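You operate a simulated robot arm through the tools that you are given. There is no shell and no other tool. Be economical: measure what you need, move in short steps, check, and stop when the job is done.

You run a simulated robot arm. Do the job below in one go: nothing can be reset, and whatever is moved stays where it is left.

Task
Take the orange bottle that says "Balm" from the middle of the wooden work top and put it in the pink bowl. Then turn the roof fan dial to 1. Then put the grey bottle on the top of the fresh water locker. Then put the short white bottle in the steel bowl. Then switch the charger switch off. The order counts. Set down upright: grey bottle.

The check looks at the end state, three seconds after you hand in, the way a careful person would. Anything else that was tipped, shoved, dropped, spilled or broken makes it a failure.

Robot
A 6-joint arm with a two-finger parallel gripper on a trunk, on a base that drives. Base frame: it is fixed to the floor where the robot stands at the start and does not move with it; the origin is under the middle of the robot, x ahead of it, y to its left, z up; the surface under the hand at the start is at about z = 0.88. Units: m, degrees, N and s.
With the tool pointing down near the work surface it reaches from about 0.26 to 0.68 m from the robot's upright axis, wherever it stands. Its first joint turns from -166.0 to 166.0 degrees. Places, roughly: charger switch [-4, 1.1, 0.8]; grey bottle [-2.5, 2.5, 1.75]; orange bottle [0.5, 0, 1]; pink bowl (12x12x6 cm) [0.5, -0.2, 0.9]; roof fan dial [-2.4, 2.2, 1.3]; short white bottle [-2.25, 1.5, 1.5]; steel bowl (13x13x6 cm) [0.5, 0, 0.9]; top of the fresh water locker (17x17 cm) [-1.76, 2.58, 1]. Payload 1.57 kg.
The tool frame sits at the grasp point between the pads (the TCP): z along the fingers, y along the line on which they close. The tips reach 0.03 m beyond it. The gripper opens to 0.11 m. The fingers are 0.024 m wide and 0.012 m thick; the gripper's body (0.048 by 0.112 m) begins 0.078 m behind the TCP.
Orientation is that of the tool frame in the base frame, as a unit quaternion [w, x, y, z]. With the fingers straight down and closing along the base's y, the tool's x points along the base's -x, its y along +y and its z along -z.

Tools
- The arm moves only by the tool apply_moves. Its argument "steps" is a list of rows, each a list of 6 numbers: the shift along the tool's x, y, z in m, then the turn, a rotation vector about the tool's x, y, z in degrees. In form: [[x, y, z, ax, ay, az], ...]. A call has 1 to 12 rows; each row shifts and turns the commanded pose from where the row before left it, along the tool's axes as they then stand. "fingers" is the gripper command, from -1 (shut) to 1 (fully open), values between in proportion, set as the call begins (left out, the last holds). Rows are played at 5 a second. More than 0.05 m and 8.6 degrees between two rows, or a gripper value outside its range, and nothing of the call is played. A pose out of reach is approached as far as the arm can. The call stops where the force on the tool passes 40 N (or 10 N more than at its start, if that is more) or the arm is blocked; 0.2 s more then pass. The fingers move at their own pace (about 0.108 m/s each) and stop on an object; they squeeze with about 35 N. The grip force told is the motor's: it shows also when the fingers shut on nothing. Time passes only in rows, and 0.2 s behind the last, so rows that do not move let the fingers close. It gives the time, the measured TCP pose, the force on the tool (base axes), the opening and the grip force at its end, in the units of the frame above (readings bear some noise), with the torque about the TCP (base axes, N m) and any sound that the robot's microphone picked up.
- Cameras (640 x 400 px; columns grow to the right, rows downward): "scene" is now at [0.0349, 0.1249, 1.6899]; the picture's right is [-0.20, -0.98, 0.00], its down [-0.84, 0.17, -0.51] and it looks along [0.50, -0.10, -0.86] (base axes); focal length 295 px, centre (320, 200). "wrist" rides on the gripper at [0.07, 0.016, -0.141] in the tool frame; the picture's right is [-0.23, 0.97, 0.00], its down [-0.86, -0.20, -0.48] and it looks along [-0.47, -0.11, 0.88] (tool axes); focal length 222 px, centre (320, 200). There is no depth. A picture from a camera that has moved, and an enlarged one, comes with that camera's place and axes in the base frame and with its lens. The place of the scene camera against the robot may be out by one fixed shift of up to 0.018 m in any direction.
- get_image(camera): a new picture of that camera. It takes no simulated time.
- move_column(by): slides the trunk up (or, below 0, down) by that many m; the arm and the scene camera ride with it, the base frame stays. It gives what a move gives, with no picture.
- roll_base(legs): drives the robot by 1 to 6 legs, each [ahead, left, turn to the left] in m, m and degrees, along the robot's own axes; the way and the turn of a leg run together, so that a leg with both is an arc; at most 1.5 m and 180 degrees a leg. The arm and the cameras ride along, it lands a little off, and it stops where it bumps. It gives what a move gives.
- head_to(pan, tilt): turns the head with the scene camera to pan (to the left, within 120 degrees either way) and tilt (down, from -29 to 69), counted from straight ahead of the robot. It gives what a move gives.
- zoom(camera, box): a new picture of the part [left, top, right, bottom] of that camera's present view, enlarged. It takes no simulated time.
- hand_in(): hands the job in; it is judged then, once.

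Work in short steps. Places have to be worked out from the pictures, the camera data and where the tool is seen: move nearer, look again, correct. Check each grasp and each placing, and mend what went wrong. You have 165 turns and 108 pictures in all, those below and enlarged ones among them. Open the gripper and draw the arm clear of the work before you hand the job in, unless the task says otherwise; then end with one line.

The tools are called after "Request:" as name(argument=value, ...) on one line, values as JSON. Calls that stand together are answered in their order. apply_moves: Moves the arm, as the interface text tells. Its arguments: {"type":"object","properties":{"steps":{"type":"array","items":{"type":"array","items":{"type":"number"}}},"fingers":{"type":"number"}},"required":["steps"]} The other tools are called the same way: move_column (by) slides the trunk up or down; roll_base (legs) drives the base; head_to (pan, tilt) turns the head that bears the scene camera; get_image (camera) takes a picture; zoom (camera, box) takes an enlarged picture of a part of a camera's view; hand_in () hands the job in.

At the start:

```text
clock: 0.0
tool_pos: [0.4292, 0.0088, 1.2001]
tcp_rot: [0.001, -0.001, 1.0, -0.001]
ft_force: [-0.2, -1.0, -0.6]
torque: [0.01, 0.01, -0.04]
width: 0.1101
gripper_force: 0.0
trunk travel left (down, up): [-0.3, 0.29]
robot x, y, heading: [0.0004, -0.0017, -0.2]
head pan, tilt: [-11.4, 59.4]
```

scene: 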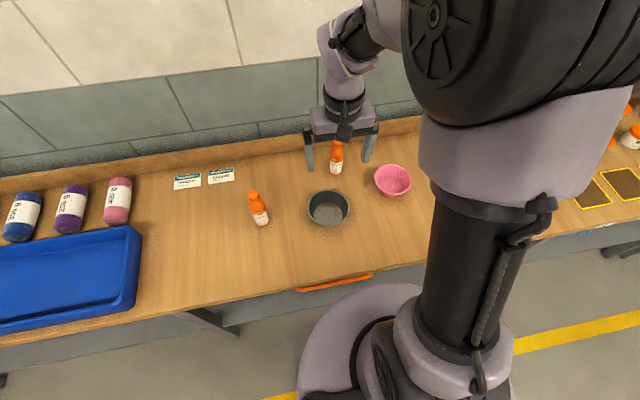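
wrist: 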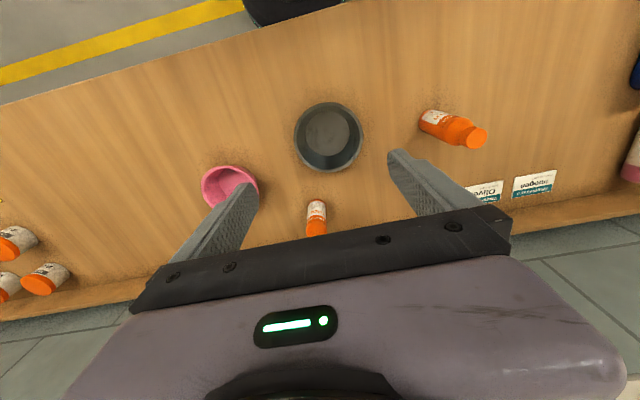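

Two orange bottles stand near the middle; I zoom to read their labels.

Request:
zoom(camera="scene", box=[230, 120, 390, 240])

Request:
zoom(camera="wrist", box=[280, 90, 500, 240])

```text
3.33 times, centred on (310, 180) of scene
camera zoom: at [0.0349, 0.1249, 1.6899], right [-0.2, -0.98, 0.0], down [-0.84, 0.17, -0.51], along [0.5, -0.1, -0.86], focal length 985 px, centre (353, 267)
```

zoom: 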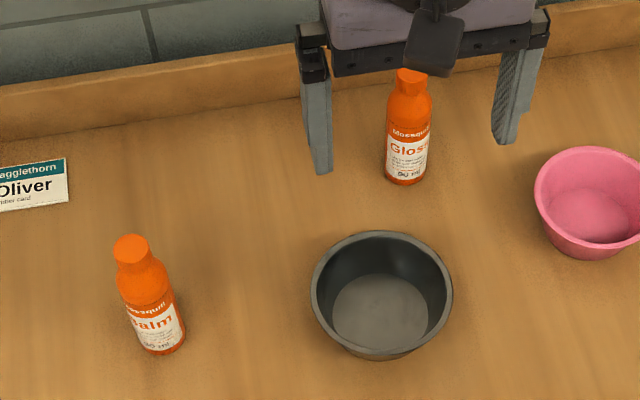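

```text
2.67 times, centred on (390, 165) of wrist
camera zoom: at [0.3607, 0.0249, 1.3411], right [0.23, 0.97, 0.0], down [0.86, -0.2, 0.48], along [0.47, -0.11, -0.88], focal length 592 px, centre (133, 293)
```

zoom: 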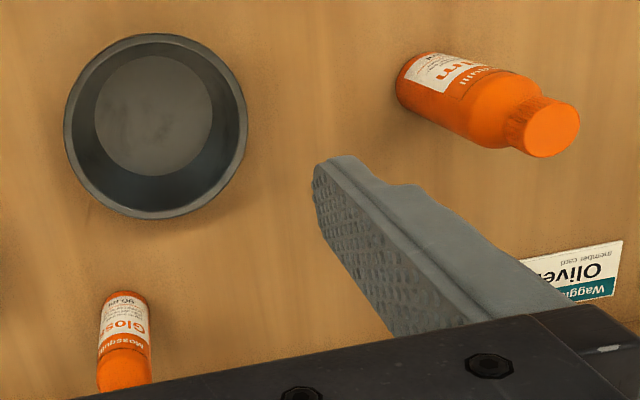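

The left one is Balm, at about (0.48, 0.21), top at z≈1.03. I move above it and look again.

Request:
apply_moves(steps=[[-0.01, 0.04, 0, 0, 0, 0], [-0.01, 0.04, 0, 0, 0, 0], [-0.01, 0.04, 0, 0, 0, 0], [-0.01, 0.04, 0, 0, 0, 0], [-0.011, 0.041, 0, 0, 0, 0], [0, 0, 0.03, 0, 0, 0], [0, 0, 0.03, 0, 0, 0], [0, 0, 0, 0, 0, 0]], fingers=1)

Request:
get_image(camera="wrist")

Request:
get_image(camera="scene")

```text
clock: 1.8
tool_pos: [0.4833, 0.2098, 1.1385]
tcp_rot: [0.0, 0.0, 1.0, 0.0]
ft_force: [0.3, -1.2, -0.4]
torque: [0.03, 0.0, 0.01]
width: 0.1099
gripper_force: 0.2
trunk travel left (down, up): [-0.3, 0.29]
robot x, y, heading: [0.0004, 0.001, 0.2]
head pan, tilt: [-11.4, 59.4]
```

```text
103 pictures are left
camera wrist: at [0.4138, 0.2265, 1.2813], right [0.23, 0.97, 0.0], down [0.85, -0.2, 0.48], along [0.47, -0.11, -0.88], focal length 222 px, centre (320, 200)
```

wrist: 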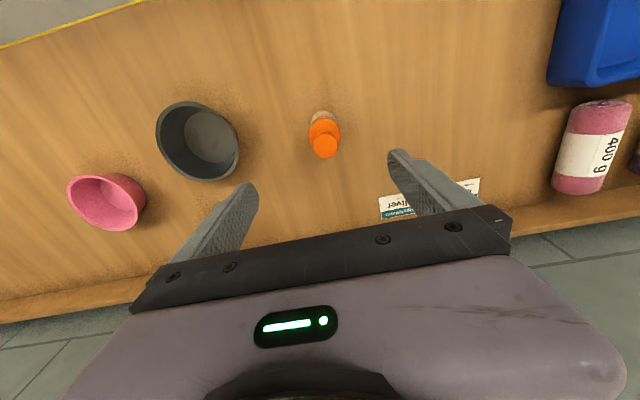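

```text
102 pictures are left
camera scene: at [0.0345, 0.1245, 1.69], right [-0.2, -0.98, 0.0], down [-0.84, 0.17, -0.51], along [0.5, -0.1, -0.86], focal length 295 px, centre (320, 200)
```

scene: 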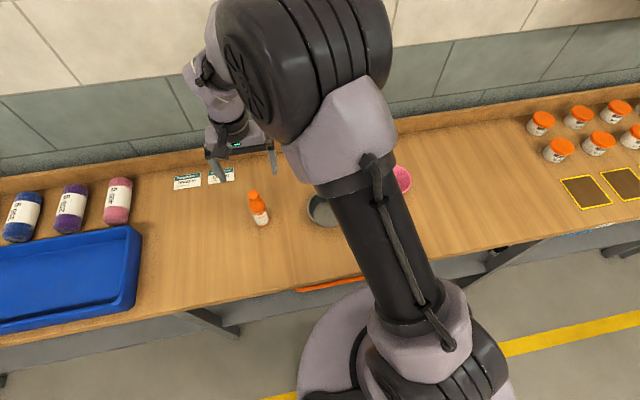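

The bottle sits at about (0.481, 0.217). I correct by 7 mm in y, descend to z≈0.96 and check before closing.

Request:
apply_moves(steps=[[0.002, 0.007, 0.03, 0, 0, 0], [0, 0, 0.04, 0, 0, 0], [0, 0, 0.04, 0, 0, 0], [0, 0, 0.04, 0, 0, 0], [0, 0, 0.029, 0, 0, 0], [0, 0, 0, 0, 0, 0]])

Request:
get_image(camera="wrist")

Request:
zoom(camera="scene", box=[180, 130, 340, 250])

```text
clock: 3.2
tool_pos: [0.4792, 0.2172, 0.9605]
tcp_rot: [0.0, 0.0, 1.0, 0.001]
ft_force: [0.5, 0.1, -0.1]
torque: [0.02, -0.02, -0.05]
width: 0.1098
gripper_force: 0.0
trunk travel left (down, up): [-0.3, 0.29]
robot x, y, heading: [-0.0025, -0.0035, 0.1]
head pan, tilt: [-11.4, 59.4]
```

```text
101 pictures are left
camera wrist: at [0.41, 0.2337, 1.103], right [0.23, 0.97, 0.0], down [0.85, -0.2, 0.48], along [0.47, -0.11, -0.88], focal length 222 px, centre (320, 200)
```

wrist: 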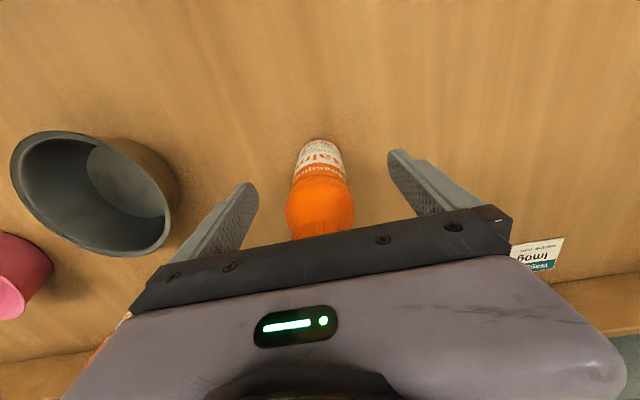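

```text
3.33 times, centred on (260, 190) of scene
camera zoom: at [0.0346, 0.1247, 1.6899], right [-0.2, -0.98, 0.0], down [-0.84, 0.17, -0.51], along [0.5, -0.1, -0.86], focal length 985 px, centre (520, 233)
```

zoom: 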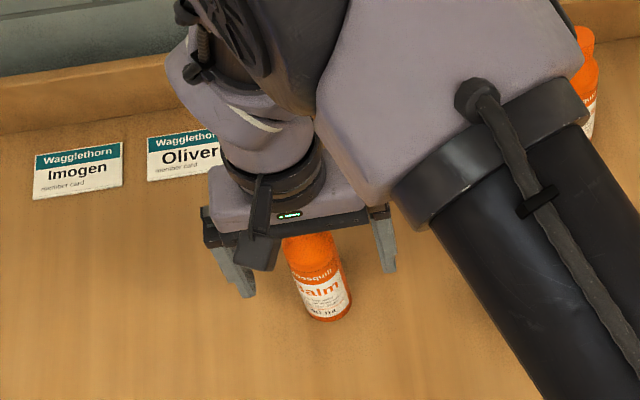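

The bottle is between the fingers; I close.

Request:
apply_moves(steps=[[-0.003, 0, 0, 0, 0, 0], [0, 0, 0, 0, 0, 0], [0, 0, 0, 0, 0, 0], [0, 0, 0, 0, 0, 0], [0, 0, 0, 0, 0, 0]], fingers=-1)

```text
clock: 4.4
tool_pos: [0.4822, 0.218, 0.9601]
tcp_rot: [0.0, 0.0, 1.0, -0.001]
ft_force: [0.1, -0.5, -0.1]
torque: [-0.02, -0.04, -0.02]
width: 0.0406
gripper_force: 35.0
trunk travel left (down, up): [-0.3, 0.29]
robot x, y, heading: [0.0002, -0.0007, -0.1]
head pan, tilt: [-11.4, 59.4]
```

Gripped (width 41 mm). I lift and carry over to above the pink bowl.

Request:
apply_moves(steps=[[0, 0, -0.05, 0, 0, 0], [0, 0, -0.05, 0, 0, 0], [0, 0, -0.05, 0, 0, 0], [0, 0, -0.05, 0, 0, 0], [0, -0.05, -0.02, 0, 0, 0], [0, -0.05, 0, 0, 0, 0], [0, -0.05, 0, 0, 0, 0], [0, -0.05, 0, 0, 0, 0], [-0.005, -0.05, 0, 0, 0, 0], [-0.005, -0.05, 0, 0, 0, 0], [-0.005, -0.05, 0, 0, 0, 0], [-0.005, -0.05, 0, 0, 0, 0]])

Request:
apply_moves(steps=[[0, -0.013, 0, 0, 0, 0], [0, 0, 0, 0, 0, 0]])

Request:
get_image(camera="wrist")

Request:
get_image(camera="scene")

```text
refused: row 5 steps farther than a row can; nothing moved
```

```text
clock: 5.0
tool_pos: [0.4825, 0.2049, 0.9603]
tcp_rot: [0.0, 0.001, 1.0, -0.001]
ft_force: [-1.3, 0.8, 2.0]
torque: [0.03, 0.06, -0.02]
width: 0.0405
gripper_force: 35.4
trunk travel left (down, up): [-0.3, 0.29]
robot x, y, heading: [0.0007, -0.0006, 0.5]
head pan, tilt: [-11.4, 59.4]
```

```text
99 pictures are left
camera wrist: at [0.413, 0.22, 1.1024], right [0.23, 0.97, 0.0], down [0.86, -0.2, 0.48], along [0.47, -0.11, -0.88], focal length 222 px, centre (320, 200)
```

wrist: 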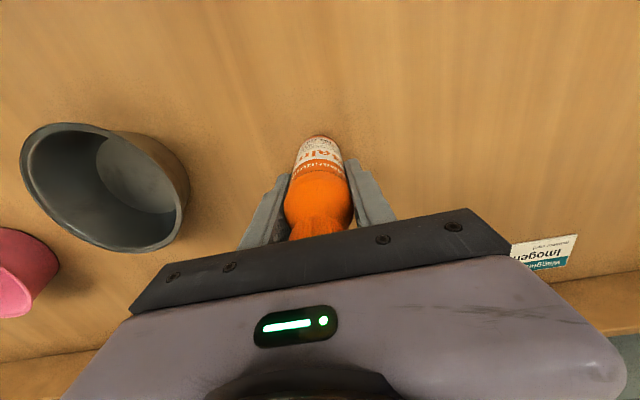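

```text
98 pictures are left
camera scene: at [0.0347, 0.1249, 1.6899], right [-0.2, -0.98, 0.0], down [-0.84, 0.17, -0.51], along [0.5, -0.1, -0.86], focal length 295 px, centre (320, 200)
```

scene: 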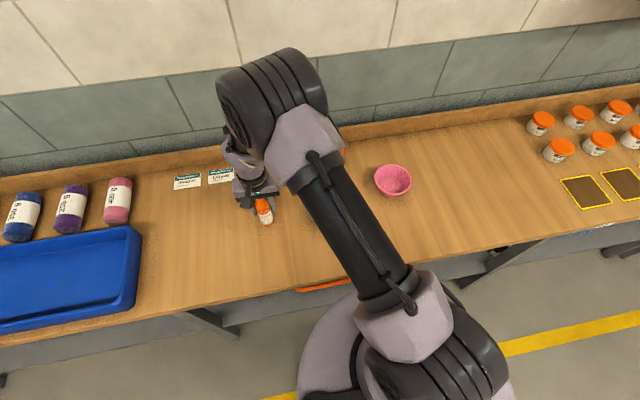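

The first call was refused, so only a 13 mm harmless slide happened and the bottle is still gripped. I redo the lift and carry within the limits.

Request:
apply_moves(steps=[[0, 0, -0.05, 0, 0, 0], [0, 0, -0.05, 0, 0, 0], [0, 0, -0.05, 0, 0, 0], [0, 0, -0.05, 0, 0, 0], [0, -0.048, 0, 0, 0, 0], [0, -0.048, 0, 0, 0, 0], [0, -0.048, 0, 0, 0, 0], [0, -0.048, 0, 0, 0, 0], [-0.005, -0.048, 0, 0, 0, 0], [-0.005, -0.048, 0, 0, 0, 0], [-0.005, -0.048, 0, 0, 0, 0], [-0.005, -0.048, 0, 0, 0, 0]])

Request:
apply_moves(steps=[[0, -0.013, 0, 0, 0, 0], [0, 0, 0, 0, 0, 0]])

Request:
get_image(camera="wrist")

```text
clock: 7.6
tool_pos: [0.5038, -0.1813, 1.1559]
tcp_rot: [0.0, 0.0, 1.0, 0.0]
ft_force: [0.4, -0.3, -1.6]
torque: [0.03, 0.01, 0.0]
width: 0.0408
gripper_force: 35.0
trunk travel left (down, up): [-0.3, 0.29]
robot x, y, heading: [0.0004, -0.0015, 0.1]
head pan, tilt: [-11.4, 59.4]
```

```text
clock: 8.2
tool_pos: [0.5028, -0.1927, 1.1578]
tcp_rot: [0.0, 0.0, 1.0, 0.0]
ft_force: [-0.2, 0.1, -0.8]
torque: [0.02, -0.01, 0.0]
width: 0.0407
gripper_force: 35.0
trunk travel left (down, up): [-0.3, 0.29]
robot x, y, heading: [0.0007, 0.0014, -0.2]
head pan, tilt: [-11.4, 59.4]
```

```text
97 pictures are left
camera wrist: at [0.4334, -0.177, 1.3004], right [0.23, 0.97, 0.0], down [0.85, -0.2, 0.48], along [0.47, -0.11, -0.88], focal length 222 px, centre (320, 200)
```

wrist: 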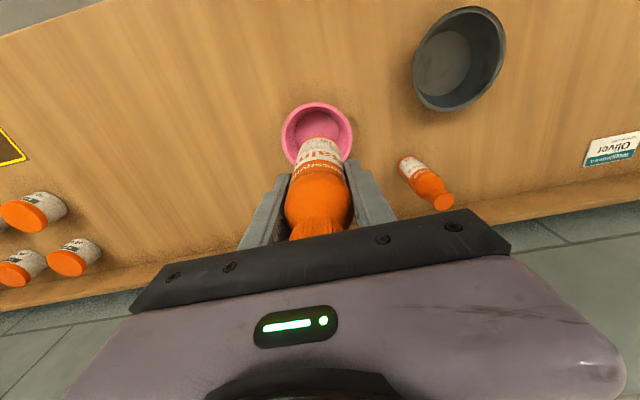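

The bowl centre computes to (0.512, −0.200). I shift there and lower to just above the bowl floor.

Request:
apply_moves(steps=[[-0.009, -0.008, 0, 0, 0, 0], [0, 0, 0.04, 0, 0, 0], [0, 0, 0.04, 0, 0, 0], [0, 0, 0.04, 0, 0, 0], [0, 0, 0.03, 0, 0, 0], [0, 0, 0.015, 0, 0, 0], [0, 0, 0, 0, 0, 0]])

Request:
get_image(camera="wrist")

Request:
zoom(camera="scene", box=[310, 130, 470, 230])

```text
clock: 9.8
tool_pos: [0.5096, -0.1989, 0.9931]
tcp_rot: [0.0, -0.001, 1.0, 0.0]
ft_force: [0.2, 0.2, -0.8]
torque: [-0.01, 0.01, 0.02]
width: 0.0408
gripper_force: 35.0
trunk travel left (down, up): [-0.3, 0.29]
robot x, y, heading: [-0.005, 0.0029, -0.2]
head pan, tilt: [-11.4, 59.4]
```

```text
96 pictures are left
camera wrist: at [0.4405, -0.1838, 1.1361], right [0.23, 0.97, 0.0], down [0.86, -0.2, 0.48], along [0.47, -0.11, -0.88], focal length 222 px, centre (320, 200)
```

wrist: 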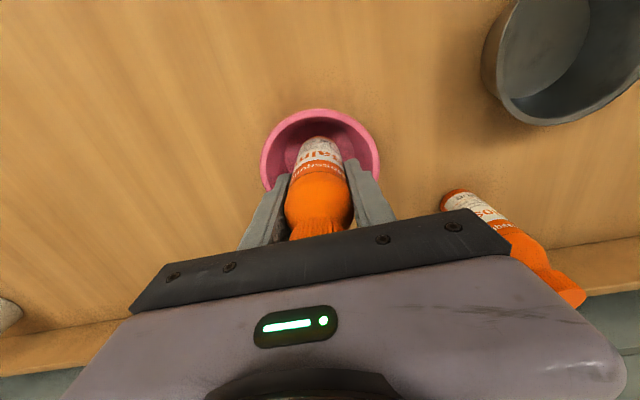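

```text
4.00 times, centred on (390, 180) of scene
camera zoom: at [0.0348, 0.1249, 1.6899], right [-0.2, -0.98, 0.0], down [-0.84, 0.17, -0.51], along [0.5, -0.1, -0.86], focal length 1182 px, centre (40, 280)
```

zoom: 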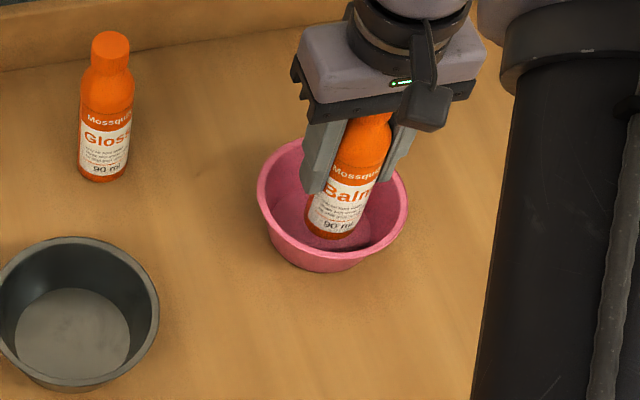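

Well centred. I lower the rest slowly until contact shows.

Request:
apply_moves(steps=[[0, 0, 0.008, 0, 0, 0], [0, 0, 0.006, 0, 0, 0], [0, 0, 0.003, 0, 0, 0], [0, 0, 0.003, 0, 0, 0], [0, 0, 0, 0, 0, 0]])

```text
clock: 11.0
tool_pos: [0.5108, -0.2011, 0.9754]
tcp_rot: [0.0, 0.0, 1.0, 0.001]
ft_force: [-0.3, -0.2, -0.9]
torque: [-0.01, -0.02, 0.02]
width: 0.0408
gripper_force: 35.3
trunk travel left (down, up): [-0.3, 0.29]
robot x, y, heading: [0.0026, 0.0009, -0.1]
head pan, tilt: [-11.4, 59.4]
```

No contact yet; a few more millimetres.

Request:
apply_moves(steps=[[0, 0, 0.003, 0, 0, 0], [0, 0, 0.002, 0, 0, 0], [0, 0, 0.002, 0, 0, 0], [0, 0, 0, 0, 0, 0]])

```text
clock: 12.0
tool_pos: [0.51, -0.2014, 0.9679]
tcp_rot: [0.001, 0.001, 1.0, 0.0]
ft_force: [0.7, 0.1, -0.7]
torque: [0.01, 0.02, -0.02]
width: 0.0408
gripper_force: 34.4
trunk travel left (down, up): [-0.3, 0.29]
robot x, y, heading: [-0.0009, -0.0057, -0.1]
head pan, tilt: [-11.4, 59.4]
```

Request:
apply_moves(steps=[[0, 0, 0.002, 0, 0, 0], [0, 0, 0.001, 0, 0, 0], [0, 0, 0, 0, 0, 0]])

Request:
zoom(camera="scene", box=[340, 130, 440, 210])

```text
clock: 12.8
tool_pos: [0.5102, -0.2007, 0.9654]
tcp_rot: [0.0, 0.0, 1.0, 0.0]
ft_force: [0.3, 0.2, -1.7]
torque: [0.0, 0.0, 0.0]
width: 0.0405
gripper_force: 34.5
trunk travel left (down, up): [-0.3, 0.29]
robot x, y, heading: [-0.0024, -0.002, 0.1]
head pan, tilt: [-11.4, 59.4]
```

```text
5.00 times, centred on (390, 170) of scene
camera zoom: at [0.035, 0.1248, 1.6899], right [-0.2, -0.98, 0.0], down [-0.84, 0.17, -0.51], along [0.5, -0.1, -0.86], focal length 1477 px, centre (-30, 350)
```

zoom: 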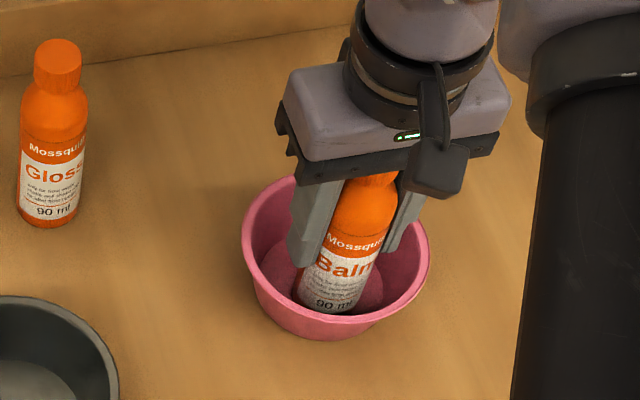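

It is at or within a millimetre or two of the floor. I lower 2 mm more and open only part way.

Request:
apply_moves(steps=[[0, 0, 0.001, 0, 0, 0], [0, 0, 0.001, 0, 0, 0], [0, 0, 0, 0, 0, 0]])

Request:
apply_moves(steps=[[0, 0, 0, 0, 0, 0], [0, 0, 0, 0, 0, 0]], fingers=0.15)

Request:
apply_moves(steps=[[0, 0, -0.02, 0, 0, 0], [0, 0, -0.03, 0, 0, 0], [0, 0, -0.05, 0, 0, 0], [0, 0, -0.05, 0, 0, 0], [0, 0, -0.05, 0, 0, 0], [0, 0, 0, 0, 0, 0]])

Request:
get_image(camera="wrist")

```text
clock: 13.6
tool_pos: [0.5112, -0.2004, 0.9654]
tcp_rot: [0.002, 0.001, 1.0, 0.0]
ft_force: [0.5, -3.7, 18.4]
torque: [-0.24, 0.05, 0.0]
width: 0.0406
gripper_force: 35.2
trunk travel left (down, up): [-0.3, 0.29]
robot x, y, heading: [0.0004, -0.004, 0.1]
head pan, tilt: [-11.4, 59.4]
```

```text
clock: 14.2
tool_pos: [0.511, -0.2009, 0.9651]
tcp_rot: [0.0, 0.0, 1.0, 0.001]
ft_force: [-0.3, -0.6, 0.2]
torque: [0.0, 0.01, 0.02]
width: 0.0633
gripper_force: 0.1
trunk travel left (down, up): [-0.3, 0.29]
robot x, y, heading: [0.001, 0.0039, -0.0]
head pan, tilt: [-11.4, 59.4]
```

```text
clock: 15.6
tool_pos: [0.5135, -0.2003, 1.161]
tcp_rot: [0.0, 0.0, 1.0, -0.001]
ft_force: [0.3, 0.0, 0.8]
torque: [-0.01, 0.02, 0.01]
width: 0.0634
gripper_force: 0.2
trunk travel left (down, up): [-0.3, 0.29]
robot x, y, heading: [0.0022, 0.0011, -0.2]
head pan, tilt: [-11.4, 59.4]
```

```text
93 pictures are left
camera wrist: at [0.4451, -0.1838, 1.3033], right [0.23, 0.97, 0.0], down [0.86, -0.2, 0.48], along [0.47, -0.11, -0.88], focal length 222 px, centre (320, 200)
```

wrist: 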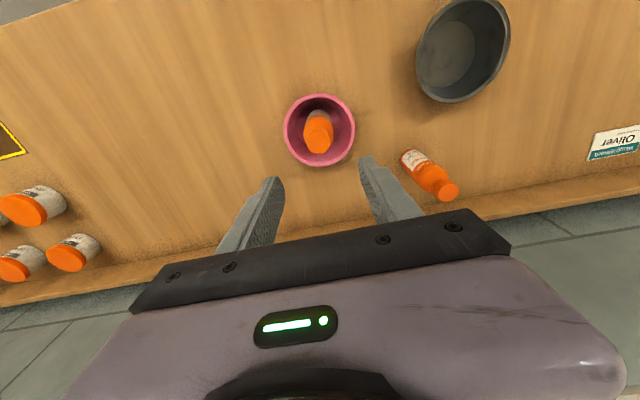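

The Balm bottle stands in the pink bowl. I pull the arm in and look behind-left, toward the other places.

Request:
apply_moves(steps=[[0.04, 0.03, -0.0, 0, 0, 0], [0.04, 0.03, 0, 0, 0, 0], [0.04, 0.03, 0, 0, 0, 0], [0.04, 0.03, 0, 0, 0, 0], [0.02, 0.04, 0, 0, 0, 0], [0, 0.04, 0, 0, 0, 0], [0, 0, 0, 0, 0, 0]])

Request:
head_to(pan=120, tilt=15)

Request:
get_image(camera="scene")

```text
clock: 17.2
tool_pos: [0.3304, -0.0026, 1.1628]
tcp_rot: [0.0, 0.0, 1.0, 0.0]
ft_force: [-0.1, -0.4, 0.5]
torque: [-0.02, -0.02, 0.0]
width: 0.0631
gripper_force: 0.1
trunk travel left (down, up): [-0.3, 0.29]
robot x, y, heading: [-0.0017, -0.0022, 0.0]
head pan, tilt: [-11.4, 59.4]
```

```text
clock: 19.3
tool_pos: [0.3313, -0.0025, 1.1627]
tcp_rot: [0.0, 0.0, 1.0, -0.001]
ft_force: [0.2, -0.1, -0.3]
torque: [0.01, 0.0, -0.01]
width: 0.0633
gripper_force: 0.0
trunk travel left (down, up): [-0.3, 0.29]
robot x, y, heading: [-0.0002, 0.005, 0.1]
head pan, tilt: [120.0, 15.0]
```

```text
92 pictures are left
camera scene: at [-0.0779, 0.2191, 1.7554], right [0.87, 0.5, 0.0], down [0.13, -0.22, -0.97], along [-0.48, 0.84, -0.26], focal length 295 px, centre (320, 200)
```

scene: 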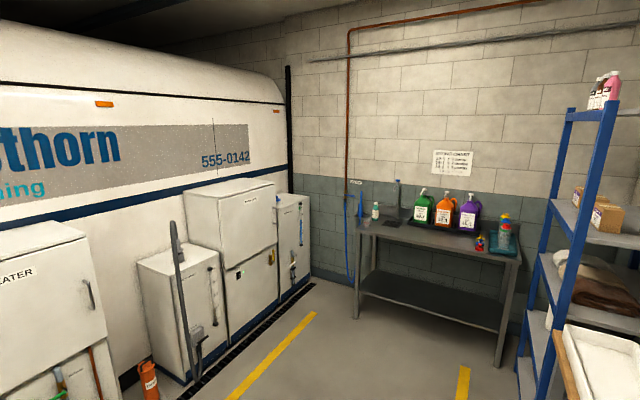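

The camper side with lockers lies there. I zoom in for details.

Request:
zoom(camera="scene", box=[120, 150, 320, 300])

Request:
zoom(camera="scene", box=[0, 150, 200, 400])

```text
2.67 times, centred on (220, 225) of scene
camera zoom: at [-0.0779, 0.2191, 1.7554], right [0.87, 0.5, 0.0], down [0.13, -0.22, -0.97], along [-0.48, 0.84, -0.26], focal length 788 px, centre (587, 133)
```

zoom: 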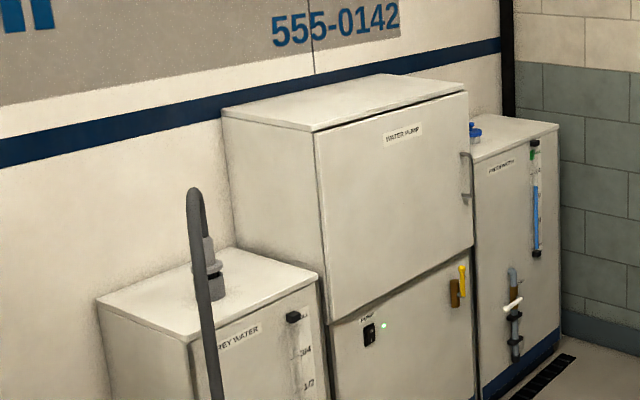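

```text
1.60 times, centred on (100, 275) of scene
camera zoom: at [-0.0779, 0.2191, 1.7554], right [0.87, 0.5, 0.0], down [0.13, -0.22, -0.97], along [-0.48, 0.84, -0.26], focal length 473 px, centre (672, 80)
```

zoom: 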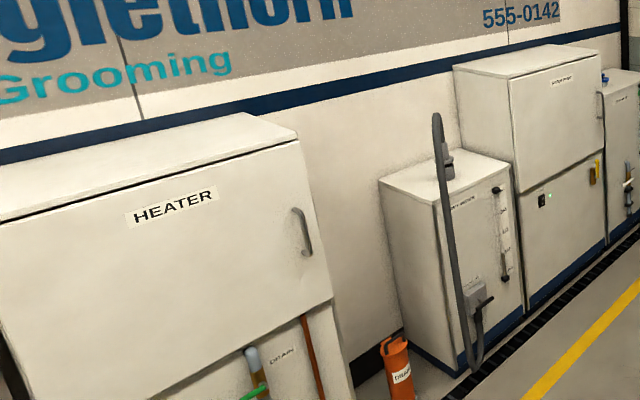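

No bottles or dial are visible outside; the coordinates lie inside the van (x<-1.9). I look the other way for its entrance.

Request:
head_to(pan=-120, tilt=12)

Request:
get_image(camera="scene")

```text
clock: 22.7
tool_pos: [0.3315, -0.004, 1.1619]
tcp_rot: [0.0, 0.0, 1.0, 0.0]
ft_force: [-0.4, 0.9, -0.1]
torque: [0.0, -0.02, 0.0]
width: 0.0634
gripper_force: 0.1
trunk travel left (down, up): [-0.3, 0.29]
robot x, y, heading: [0.003, -0.0016, 0.1]
head pan, tilt: [-120.0, 12.0]
```

```text
89 pictures are left
camera scene: at [-0.0778, 0.0575, 1.7603], right [-0.87, 0.5, 0.0], down [0.1, 0.18, -0.98], along [-0.49, -0.85, -0.21], focal length 295 px, centre (320, 200)
```

scene: 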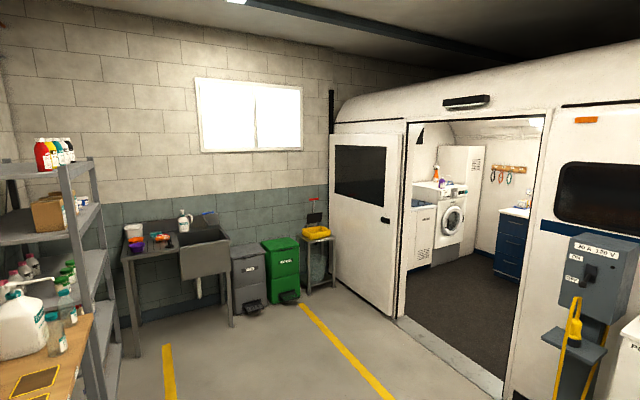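

The van's doorway is at about x≈-2.05, y from -1.8 to -0.8. I back off the bench, turn, drive to y≈-1.3 and face the door.

Request:
roll_base(legs=[[-0.55, 0, 0], [0, 0, -90], [1.3, 0, 0], [0, 0, -90]])

Request:
head_to(pan=0, tilt=25)

Request:
get_image(camera="scene")

```text
clock: 39.5
tool_pos: [-0.8284, -1.3026, 1.1633]
tcp_rot: [0.0, 0.999, 0.042, -0.001]
ft_force: [0.6, 0.2, 1.0]
torque: [-0.01, -0.02, -0.03]
width: 0.0634
gripper_force: 0.0
trunk travel left (down, up): [-0.3, 0.29]
robot x, y, heading: [-0.5024, -1.2782, -175.2]
head pan, tilt: [-120.0, 12.0]
```

```text
clock: 41.5
tool_pos: [-0.8282, -1.3029, 1.1619]
tcp_rot: [0.0, 0.999, 0.042, 0.0]
ft_force: [0.2, 1.0, -0.1]
torque: [0.03, -0.01, -0.01]
width: 0.0633
gripper_force: 0.1
trunk travel left (down, up): [-0.3, 0.29]
robot x, y, heading: [-0.4986, -1.2787, -175.3]
head pan, tilt: [0.0, 25.0]
```

```text
88 pictures are left
camera scene: at [-0.5691, -1.4258, 1.7392], right [-0.09, 1.0, 0.0], down [0.42, 0.04, -0.91], along [-0.9, -0.08, -0.42], focal length 295 px, centre (320, 200)
```

scene: 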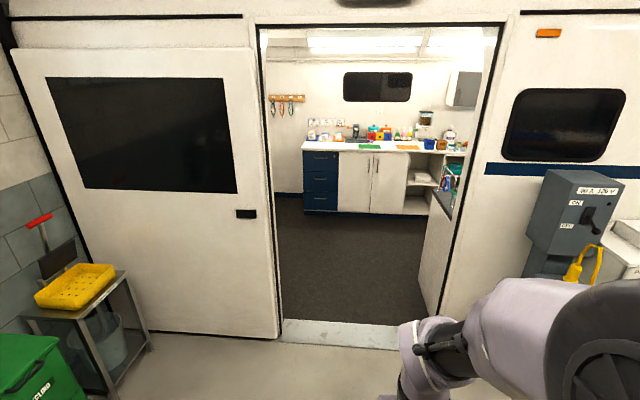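

The doorway is 1 m wide, centred at y≈-1.31. I straighten, centre and drive in.

Request:
roll_base(legs=[[0, 0, -4.8], [0.9, 0.03, 0]])

Request:
get_image(camera="scene")

```text
clock: 46.7
tool_pos: [-1.7278, -1.3189, 1.163]
tcp_rot: [0.0, 1.0, 0.008, -0.001]
ft_force: [0.2, -0.2, 0.2]
torque: [0.02, 0.01, -0.04]
width: 0.0632
gripper_force: 0.0
trunk travel left (down, up): [-0.3, 0.29]
robot x, y, heading: [-1.3943, -1.3138, -179.1]
head pan, tilt: [0.0, 25.0]
```

```text
87 pictures are left
camera scene: at [-1.4766, -1.4592, 1.7392], right [-0.01, 1.0, 0.0], down [0.42, 0.01, -0.91], along [-0.91, -0.01, -0.42], focal length 295 px, centre (320, 200)
```

scene: 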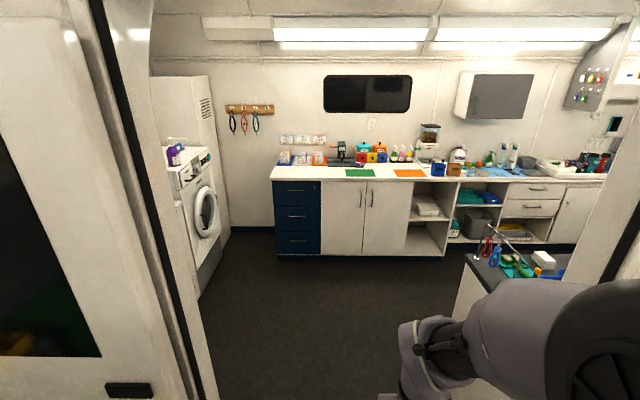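

Clear ahead. I drive in to x≈-3.2 and turn to face along the van (+y).

Request:
roll_base(legs=[[1.45, 0, -0.9], [0.4, 0, 0], [0, 0, -90]])

Request:
head_to(pan=0, tilt=15)

Request:
get_image(camera="scene")

```text
clock: 59.9
tool_pos: [-3.2735, -1.0041, 1.1631]
tcp_rot: [0.0, 0.716, -0.698, 0.0]
ft_force: [0.0, 0.1, -0.1]
torque: [-0.01, 0.01, 0.01]
width: 0.0632
gripper_force: 0.1
trunk travel left (down, up): [-0.3, 0.29]
robot x, y, heading: [-3.2679, -1.3354, 91.2]
head pan, tilt: [0.0, 25.0]
```

```text
clock: 60.6
tool_pos: [-3.2738, -1.0038, 1.1628]
tcp_rot: [0.0, 0.715, -0.699, 0.0]
ft_force: [-0.3, 0.8, -0.8]
torque: [0.0, -0.01, 0.03]
width: 0.0633
gripper_force: 0.1
trunk travel left (down, up): [-0.3, 0.29]
robot x, y, heading: [-3.2676, -1.3355, 91.1]
head pan, tilt: [0.0, 15.0]
```

```text
86 pictures are left
camera scene: at [-3.4225, -1.267, 1.7554], right [1.0, 0.02, 0.0], down [0.01, -0.26, -0.97], along [-0.02, 0.97, -0.26], focal length 295 px, centre (320, 200)
```

scene: 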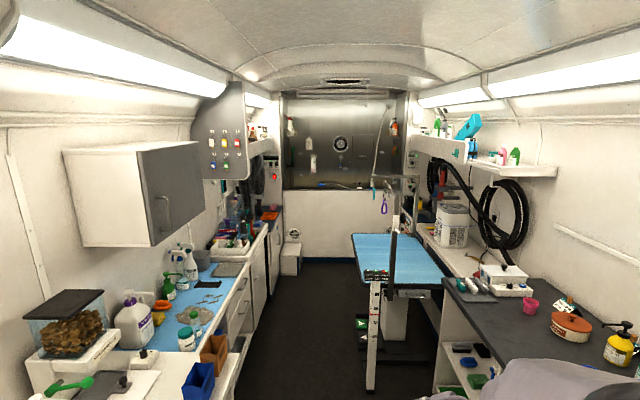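

I see the van interior: grooming table, tub at the far end, shelves on the right wall. I zoom at the target regions.

Request:
zoom(camera="scene", box=[360, 90, 560, 215])

Request:
zoom(camera="scene", box=[190, 80, 310, 260])

Request:
zoom(camera="scene", box=[330, 190, 530, 315])

```text
3.20 times, centred on (460, 152) of scene
camera zoom: at [-3.4225, -1.267, 1.7554], right [1.0, 0.02, 0.0], down [0.01, -0.26, -0.97], along [-0.02, 0.97, -0.26], focal length 945 px, centre (-128, 352)
```

zoom: 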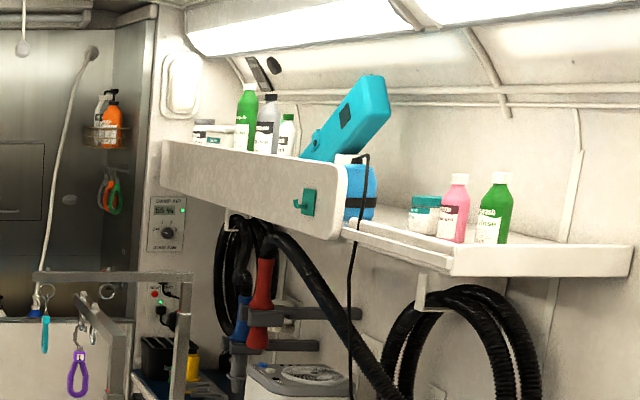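

```text
2.22 times, centred on (250, 170) of scene
camera zoom: at [-3.4225, -1.267, 1.7554], right [1.0, 0.02, 0.0], down [0.01, -0.26, -0.97], along [-0.02, 0.97, -0.26], focal length 656 px, centre (476, 267)
```

zoom: 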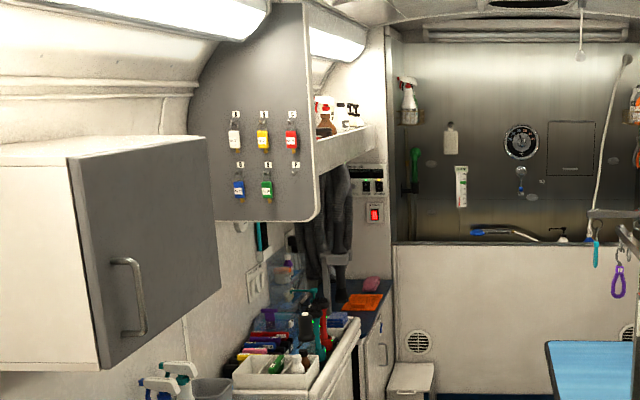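

```text
3.20 times, centred on (430, 252) of scene
camera zoom: at [-3.4225, -1.267, 1.7554], right [1.0, 0.02, 0.0], down [0.01, -0.26, -0.97], along [-0.02, 0.97, -0.26], focal length 945 px, centre (-32, 32)
```

zoom: 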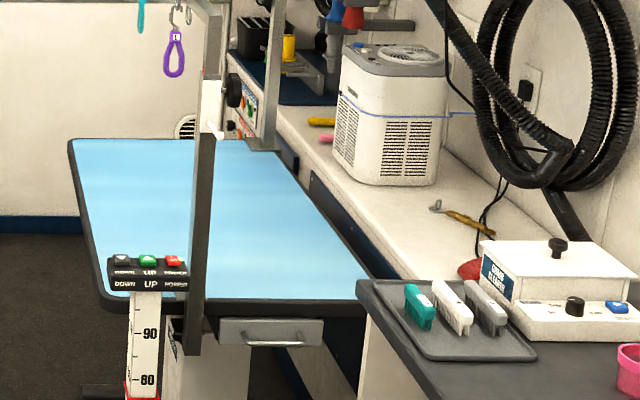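

Targets lie further in. I shift to the aisle centre (x≈-3.55) and advance, then look again.

Request:
roll_base(legs=[[0, 0.27, -1.1], [0.9, 0, 0]])

Request:
head_to(pan=0, tilt=45)

Request:
get_image(camera="scene")

```text
clock: 62.7
tool_pos: [-3.5384, -1.0064, 1.1626]
tcp_rot: [-0.001, 0.708, -0.707, 0.0]
ft_force: [1.0, 1.0, -0.7]
torque: [0.01, 0.04, -0.04]
width: 0.0631
gripper_force: 0.0
trunk travel left (down, up): [-0.3, 0.29]
robot x, y, heading: [-3.5419, -1.3359, 90.2]
head pan, tilt: [0.0, 15.0]
stopped in leg 1: the robot was blocked; the commanded pose is now the measured one
```

```text
clock: 63.7
tool_pos: [-3.5405, -1.0079, 1.1633]
tcp_rot: [0.0, 0.708, -0.706, 0.0]
ft_force: [-0.7, 0.3, -0.1]
torque: [0.04, 0.01, -0.03]
width: 0.0635
gripper_force: 0.1
trunk travel left (down, up): [-0.3, 0.29]
robot x, y, heading: [-3.5429, -1.3378, 89.7]
head pan, tilt: [0.0, 45.0]
```

```text
82 pictures are left
camera scene: at [-3.6938, -1.2793, 1.7087], right [1.0, 0.0, 0.0], down [0.0, -0.71, -0.71], along [0.0, 0.71, -0.71], focal length 295 px, centre (320, 200)
```

scene: 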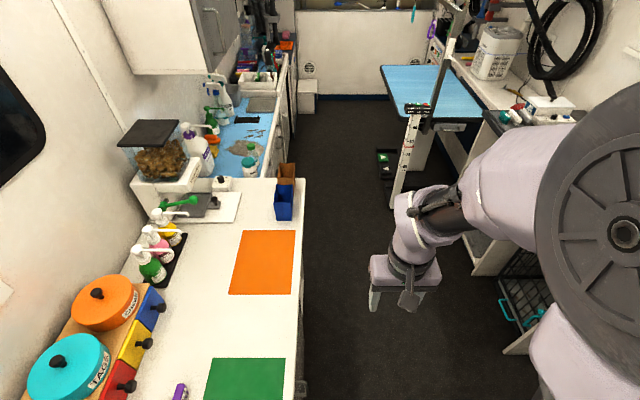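

The base touched the counter on the left, so its half width is about 0.22 m. I move 6 cm right to the aisle centre and advance a bit.

Request:
roll_base(legs=[[0, -0.06, 0.3], [0.9, 0, 0]])

Request:
get_image(camera="scene")

```text
clock: 69.0
tool_pos: [-3.488, -0.1053, 1.1631]
tcp_rot: [0.0, 0.71, -0.704, 0.0]
ft_force: [-0.1, 0.3, 0.1]
torque: [-0.04, 0.03, -0.03]
width: 0.0632
gripper_force: 0.1
trunk travel left (down, up): [-0.3, 0.29]
robot x, y, heading: [-3.4903, -0.4359, 90.3]
head pan, tilt: [0.0, 45.0]
```

```text
81 pictures are left
camera scene: at [-3.6396, -0.3781, 1.7086], right [1.0, 0.01, 0.0], down [0.01, -0.71, -0.71], along [-0.01, 0.71, -0.71], focal length 295 px, centre (320, 200)
```

scene: 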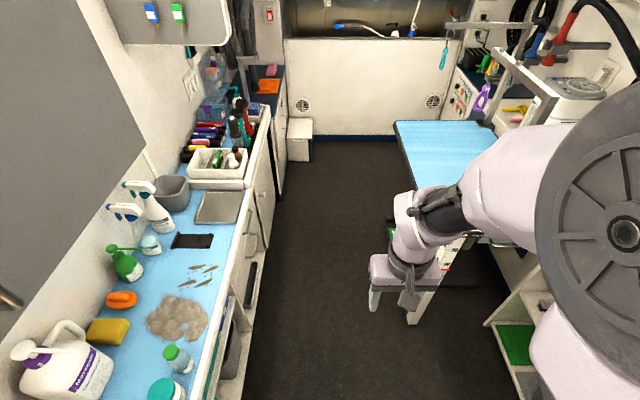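

The counter here recedes to x≈-3.9, and the table edge is at x≈-3.2. I go forward a bit, shift left 5 cm, and proceed past the table.

Request:
roll_base(legs=[[0.3, 0, -0.3], [0.15, 0.05, 0], [0.8, 0, 0]])

Request:
head_to(pan=-40, tilt=10)

Request:
get_image(camera="scene")

```text
clock: 75.9
tool_pos: [-3.539, 1.137, 1.1627]
tcp_rot: [-0.001, 0.708, -0.706, -0.001]
ft_force: [0.1, 0.1, 0.0]
torque: [0.02, 0.02, -0.01]
width: 0.0633
gripper_force: 0.1
trunk travel left (down, up): [-0.3, 0.29]
robot x, y, heading: [-3.541, 0.8046, 90.2]
head pan, tilt: [0.0, 45.0]
```

```text
clock: 77.0
tool_pos: [-3.5386, 1.1368, 1.1624]
tcp_rot: [0.0, 0.708, -0.707, 0.001]
ft_force: [0.2, -0.8, 0.6]
torque: [-0.01, -0.03, -0.03]
width: 0.0632
gripper_force: 0.1
trunk travel left (down, up): [-0.3, 0.29]
robot x, y, heading: [-3.5394, 0.8081, 90.1]
head pan, tilt: [-40.0, 10.0]
```

```text
80 pictures are left
camera scene: at [-3.6325, 0.8544, 1.7635], right [0.77, -0.64, 0.0], down [-0.11, -0.13, -0.98], along [0.63, 0.76, -0.17], focal length 295 px, centre (320, 200)
```

scene: 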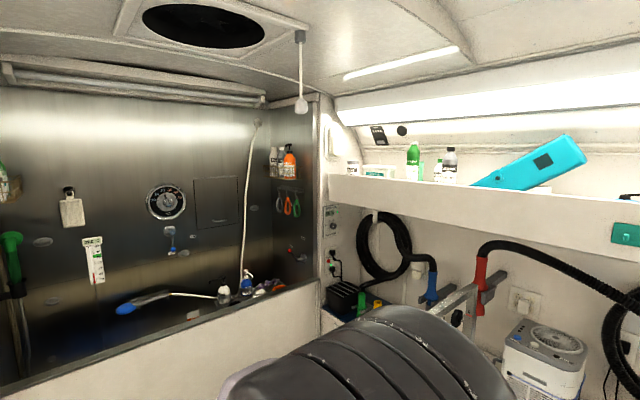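

Request:
zoom(camera="scene", box=[255, 110, 475, 240])

Request:
zoom(camera="scene", box=[310, 190, 380, 290])

```text
2.91 times, centred on (365, 175) of scene
camera zoom: at [-3.6325, 0.8544, 1.7635], right [0.77, -0.64, 0.0], down [-0.11, -0.13, -0.98], along [0.63, 0.76, -0.17], focal length 859 px, centre (189, 273)
```

zoom: 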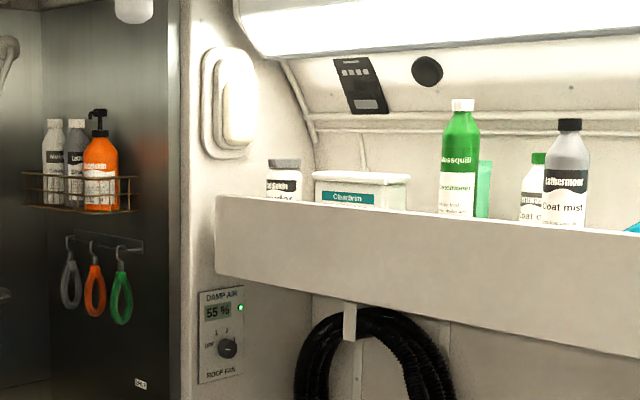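

```text
4.00 times, centred on (345, 240) of scene
camera zoom: at [-3.6325, 0.8544, 1.7635], right [0.77, -0.64, 0.0], down [-0.11, -0.13, -0.98], along [0.63, 0.76, -0.17], focal length 1182 px, centre (220, 40)
```

zoom: 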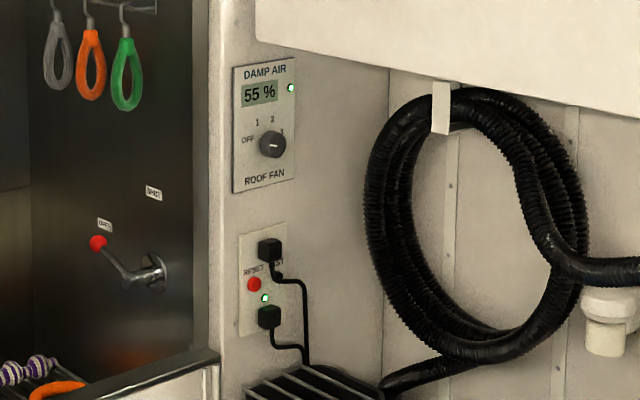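

The dial panel is on the partition, pointing toward 3; a rack in the tub holds grey-ish bottles. I zoom closer on both bottle groups.

Request:
zoom(camera="scene", box=[262, 135, 312, 190])

Request:
zoom(camera="scene", box=[400, 135, 480, 195])

```text
7.27 times, centred on (287, 162) of scene
camera zoom: at [-3.6325, 0.8544, 1.7635], right [0.77, -0.64, 0.0], down [-0.11, -0.13, -0.98], along [0.63, 0.76, -0.17], focal length 2149 px, centre (560, 473)
```

zoom: 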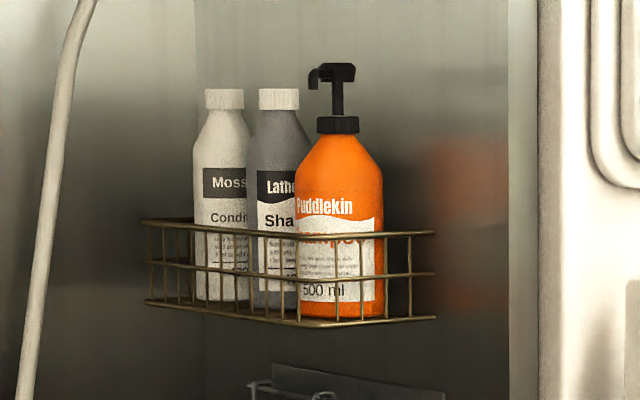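

```text
6.67 times, centred on (440, 165) of scene
camera zoom: at [-3.6325, 0.8544, 1.7635], right [0.77, -0.64, 0.0], down [-0.11, -0.13, -0.98], along [0.63, 0.76, -0.17], focal length 1970 px, centre (-480, 433)
```

zoom: 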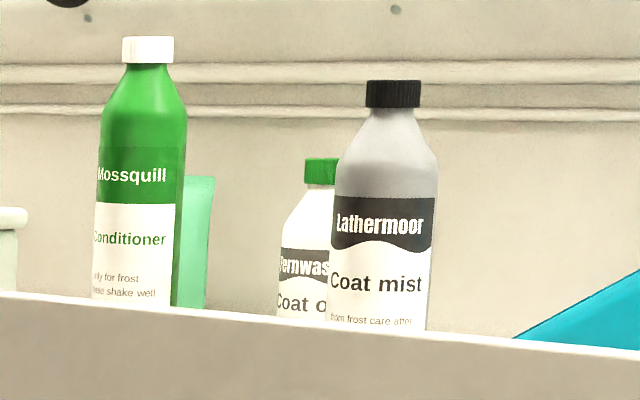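

The grey bottle is the middle one in the tub rack (white cap); the short white bottle has a green cap on the trough shelf. I advance past the table and check the floor to the right.

Request:
roll_base(legs=[[0.72, 0, 0]])

Request:
head_to(pan=-60, tilt=45)

Request:
get_image(camera="scene")

```text
clock: 80.9
tool_pos: [-3.5282, 1.8539, 1.1637]
tcp_rot: [0.0, -0.702, 0.712, 0.0]
ft_force: [0.0, 0.0, -0.5]
torque: [-0.01, 0.04, 0.0]
width: 0.0632
gripper_force: 0.1
trunk travel left (down, up): [-0.3, 0.29]
robot x, y, heading: [-3.5354, 1.5212, 89.3]
head pan, tilt: [-40.0, 10.0]
```

```text
clock: 81.9
tool_pos: [-3.5284, 1.8527, 1.1629]
tcp_rot: [0.001, -0.702, 0.712, 0.0]
ft_force: [0.2, -0.7, 0.5]
torque: [0.01, 0.03, -0.01]
width: 0.0631
gripper_force: 0.0
trunk travel left (down, up): [-0.3, 0.29]
robot x, y, heading: [-3.5374, 1.5236, 89.3]
head pan, tilt: [-60.0, 45.0]
```

```text
75 pictures are left
camera scene: at [-3.6166, 1.5422, 1.7087], right [0.49, -0.87, 0.0], down [-0.62, -0.34, -0.71], along [0.62, 0.35, -0.71], focal length 295 px, centre (320, 200)
```

scene: 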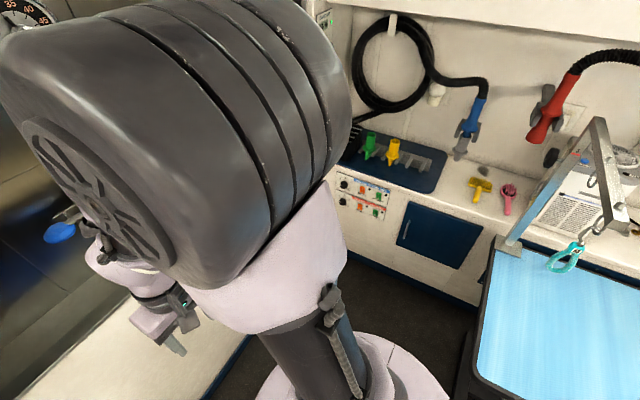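

Counter front at x≈-2.55 and table end at y≈1.29. I go to about (-2.93, 1.75).

Request:
roll_base(legs=[[0.22, 0, 0.7], [0, -0.6, 0]])

Request:
head_to(pan=-45, tilt=30)

Request:
get_image(camera="scene")

```text
clock: 83.5
tool_pos: [-3.5199, 2.0492, 1.1632]
tcp_rot: [-0.001, -0.707, 0.708, 0.001]
ft_force: [-0.3, -0.3, -0.5]
torque: [-0.01, 0.06, -0.01]
width: 0.0634
gripper_force: 0.0
trunk travel left (down, up): [-0.3, 0.29]
robot x, y, heading: [-3.5263, 1.7207, 89.7]
head pan, tilt: [-60.0, 45.0]
stopped in leg 1: the robot was blocked; the commanded pose is now the measured one
```

```text
clock: 84.3
tool_pos: [-3.5219, 2.0488, 1.1629]
tcp_rot: [0.001, -0.706, 0.708, 0.0]
ft_force: [-0.3, -0.2, 0.0]
torque: [-0.02, 0.04, -0.01]
width: 0.0635
gripper_force: 0.2
trunk travel left (down, up): [-0.3, 0.29]
robot x, y, heading: [-3.525, 1.7185, 89.8]
head pan, tilt: [-45.0, 30.0]
```

```text
74 pictures are left
camera scene: at [-3.6125, 1.7601, 1.7312], right [0.7, -0.71, 0.0], down [-0.36, -0.35, -0.87], along [0.61, 0.61, -0.5], focal length 295 px, centre (320, 200)
```

scene: 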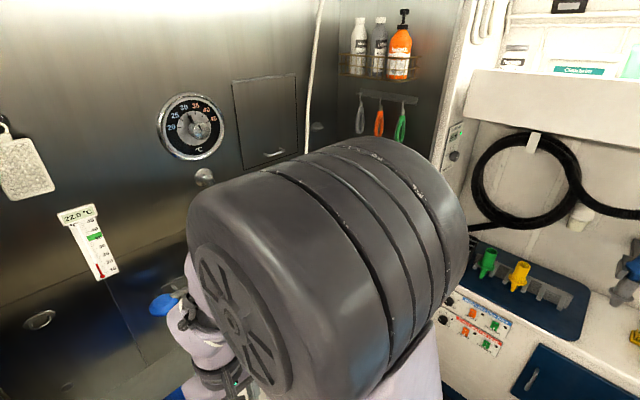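

Blocked lightly in front; moving right from here at y≈1.71.

Request:
roll_base(legs=[[-0.02, 0, 0.2], [0, -0.58, 0]])

Request:
get_image(camera="scene")

```text
clock: 88.0
tool_pos: [-2.9439, 2.0289, 1.1623]
tcp_rot: [0.001, 0.709, -0.706, 0.0]
ft_force: [0.0, -0.8, -0.1]
torque: [0.0, 0.0, 0.01]
width: 0.0633
gripper_force: 0.1
trunk travel left (down, up): [-0.3, 0.29]
robot x, y, heading: [-2.9474, 1.698, 90.2]
head pan, tilt: [-45.0, 30.0]
```

```text
73 pictures are left
camera scene: at [-3.0329, 1.74, 1.7313], right [0.71, -0.71, 0.0], down [-0.35, -0.35, -0.87], along [0.61, 0.61, -0.5], focal length 295 px, centre (320, 200)
```

scene: 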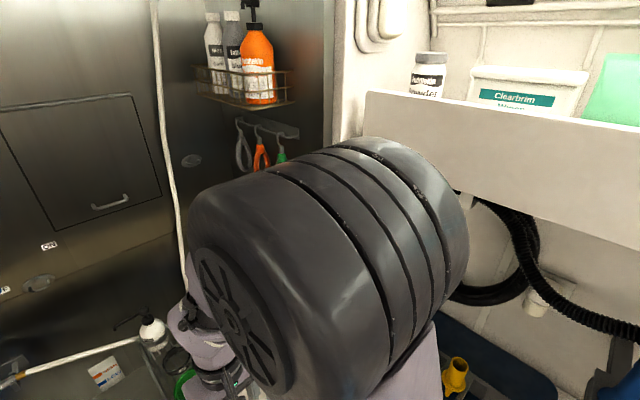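

Now I raise the hand, then swing it right while pitching it to point horizontally (+y) toward the dial.

Request:
apply_moves(steps=[[0, 0, -0.05, 0, 0, 0], [0, -0.04, 0, 0, -8.2, 0], [0, -0.04, 0, 0, -8.2, 0], [0, -0.04, 0, 0, -8.2, 0], [0, -0.04, 0, 0, -8.2, 0], [0, -0.04, 0, 0, -8.2, 0], [0, -0.04, 0, 0, -8.2, 0]], fingers=0.15)

Request:
get_image(camera="scene")

Request:
get_image(camera="wrist")

```text
clock: 89.5
tool_pos: [-2.6999, 2.0297, 1.2144]
tcp_rot: [-0.294, 0.643, -0.642, -0.296]
ft_force: [-0.1, 0.1, 0.6]
torque: [0.0, 0.03, 0.04]
width: 0.0633
gripper_force: 0.1
trunk travel left (down, up): [-0.3, 0.29]
robot x, y, heading: [-2.9461, 1.6995, 90.3]
head pan, tilt: [-45.0, 30.0]
```

```text
72 pictures are left
camera scene: at [-3.0315, 1.7397, 1.7313], right [0.71, -0.71, 0.0], down [-0.35, -0.35, -0.87], along [0.61, 0.61, -0.5], focal length 295 px, centre (320, 200)
```

scene: 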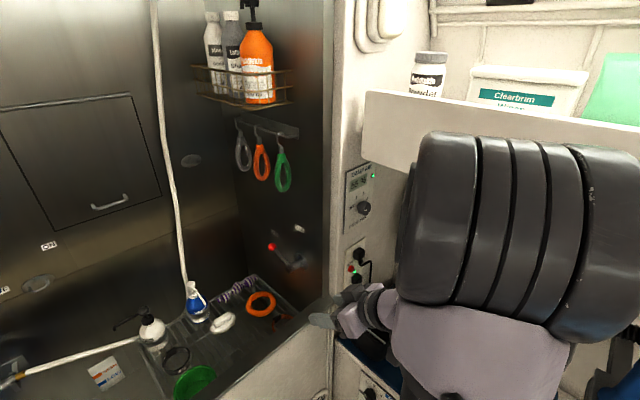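

```text
71 pictures are left
camera wrist: at [-2.7162, 1.8761, 1.2546], right [-0.97, 0.15, 0.17], down [0.2, 0.19, 0.96], along [0.11, 0.97, -0.22], focal length 222 px, centre (320, 200)
```

wrist: 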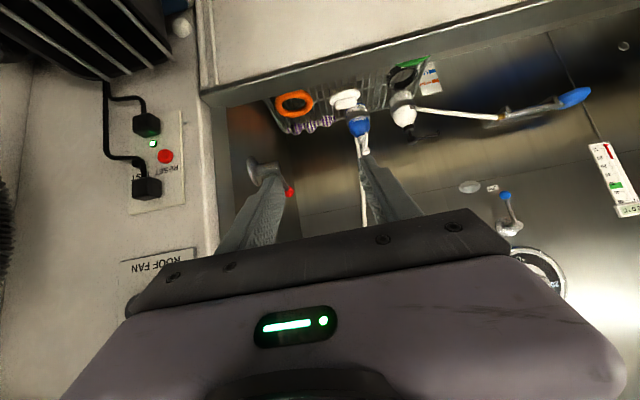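

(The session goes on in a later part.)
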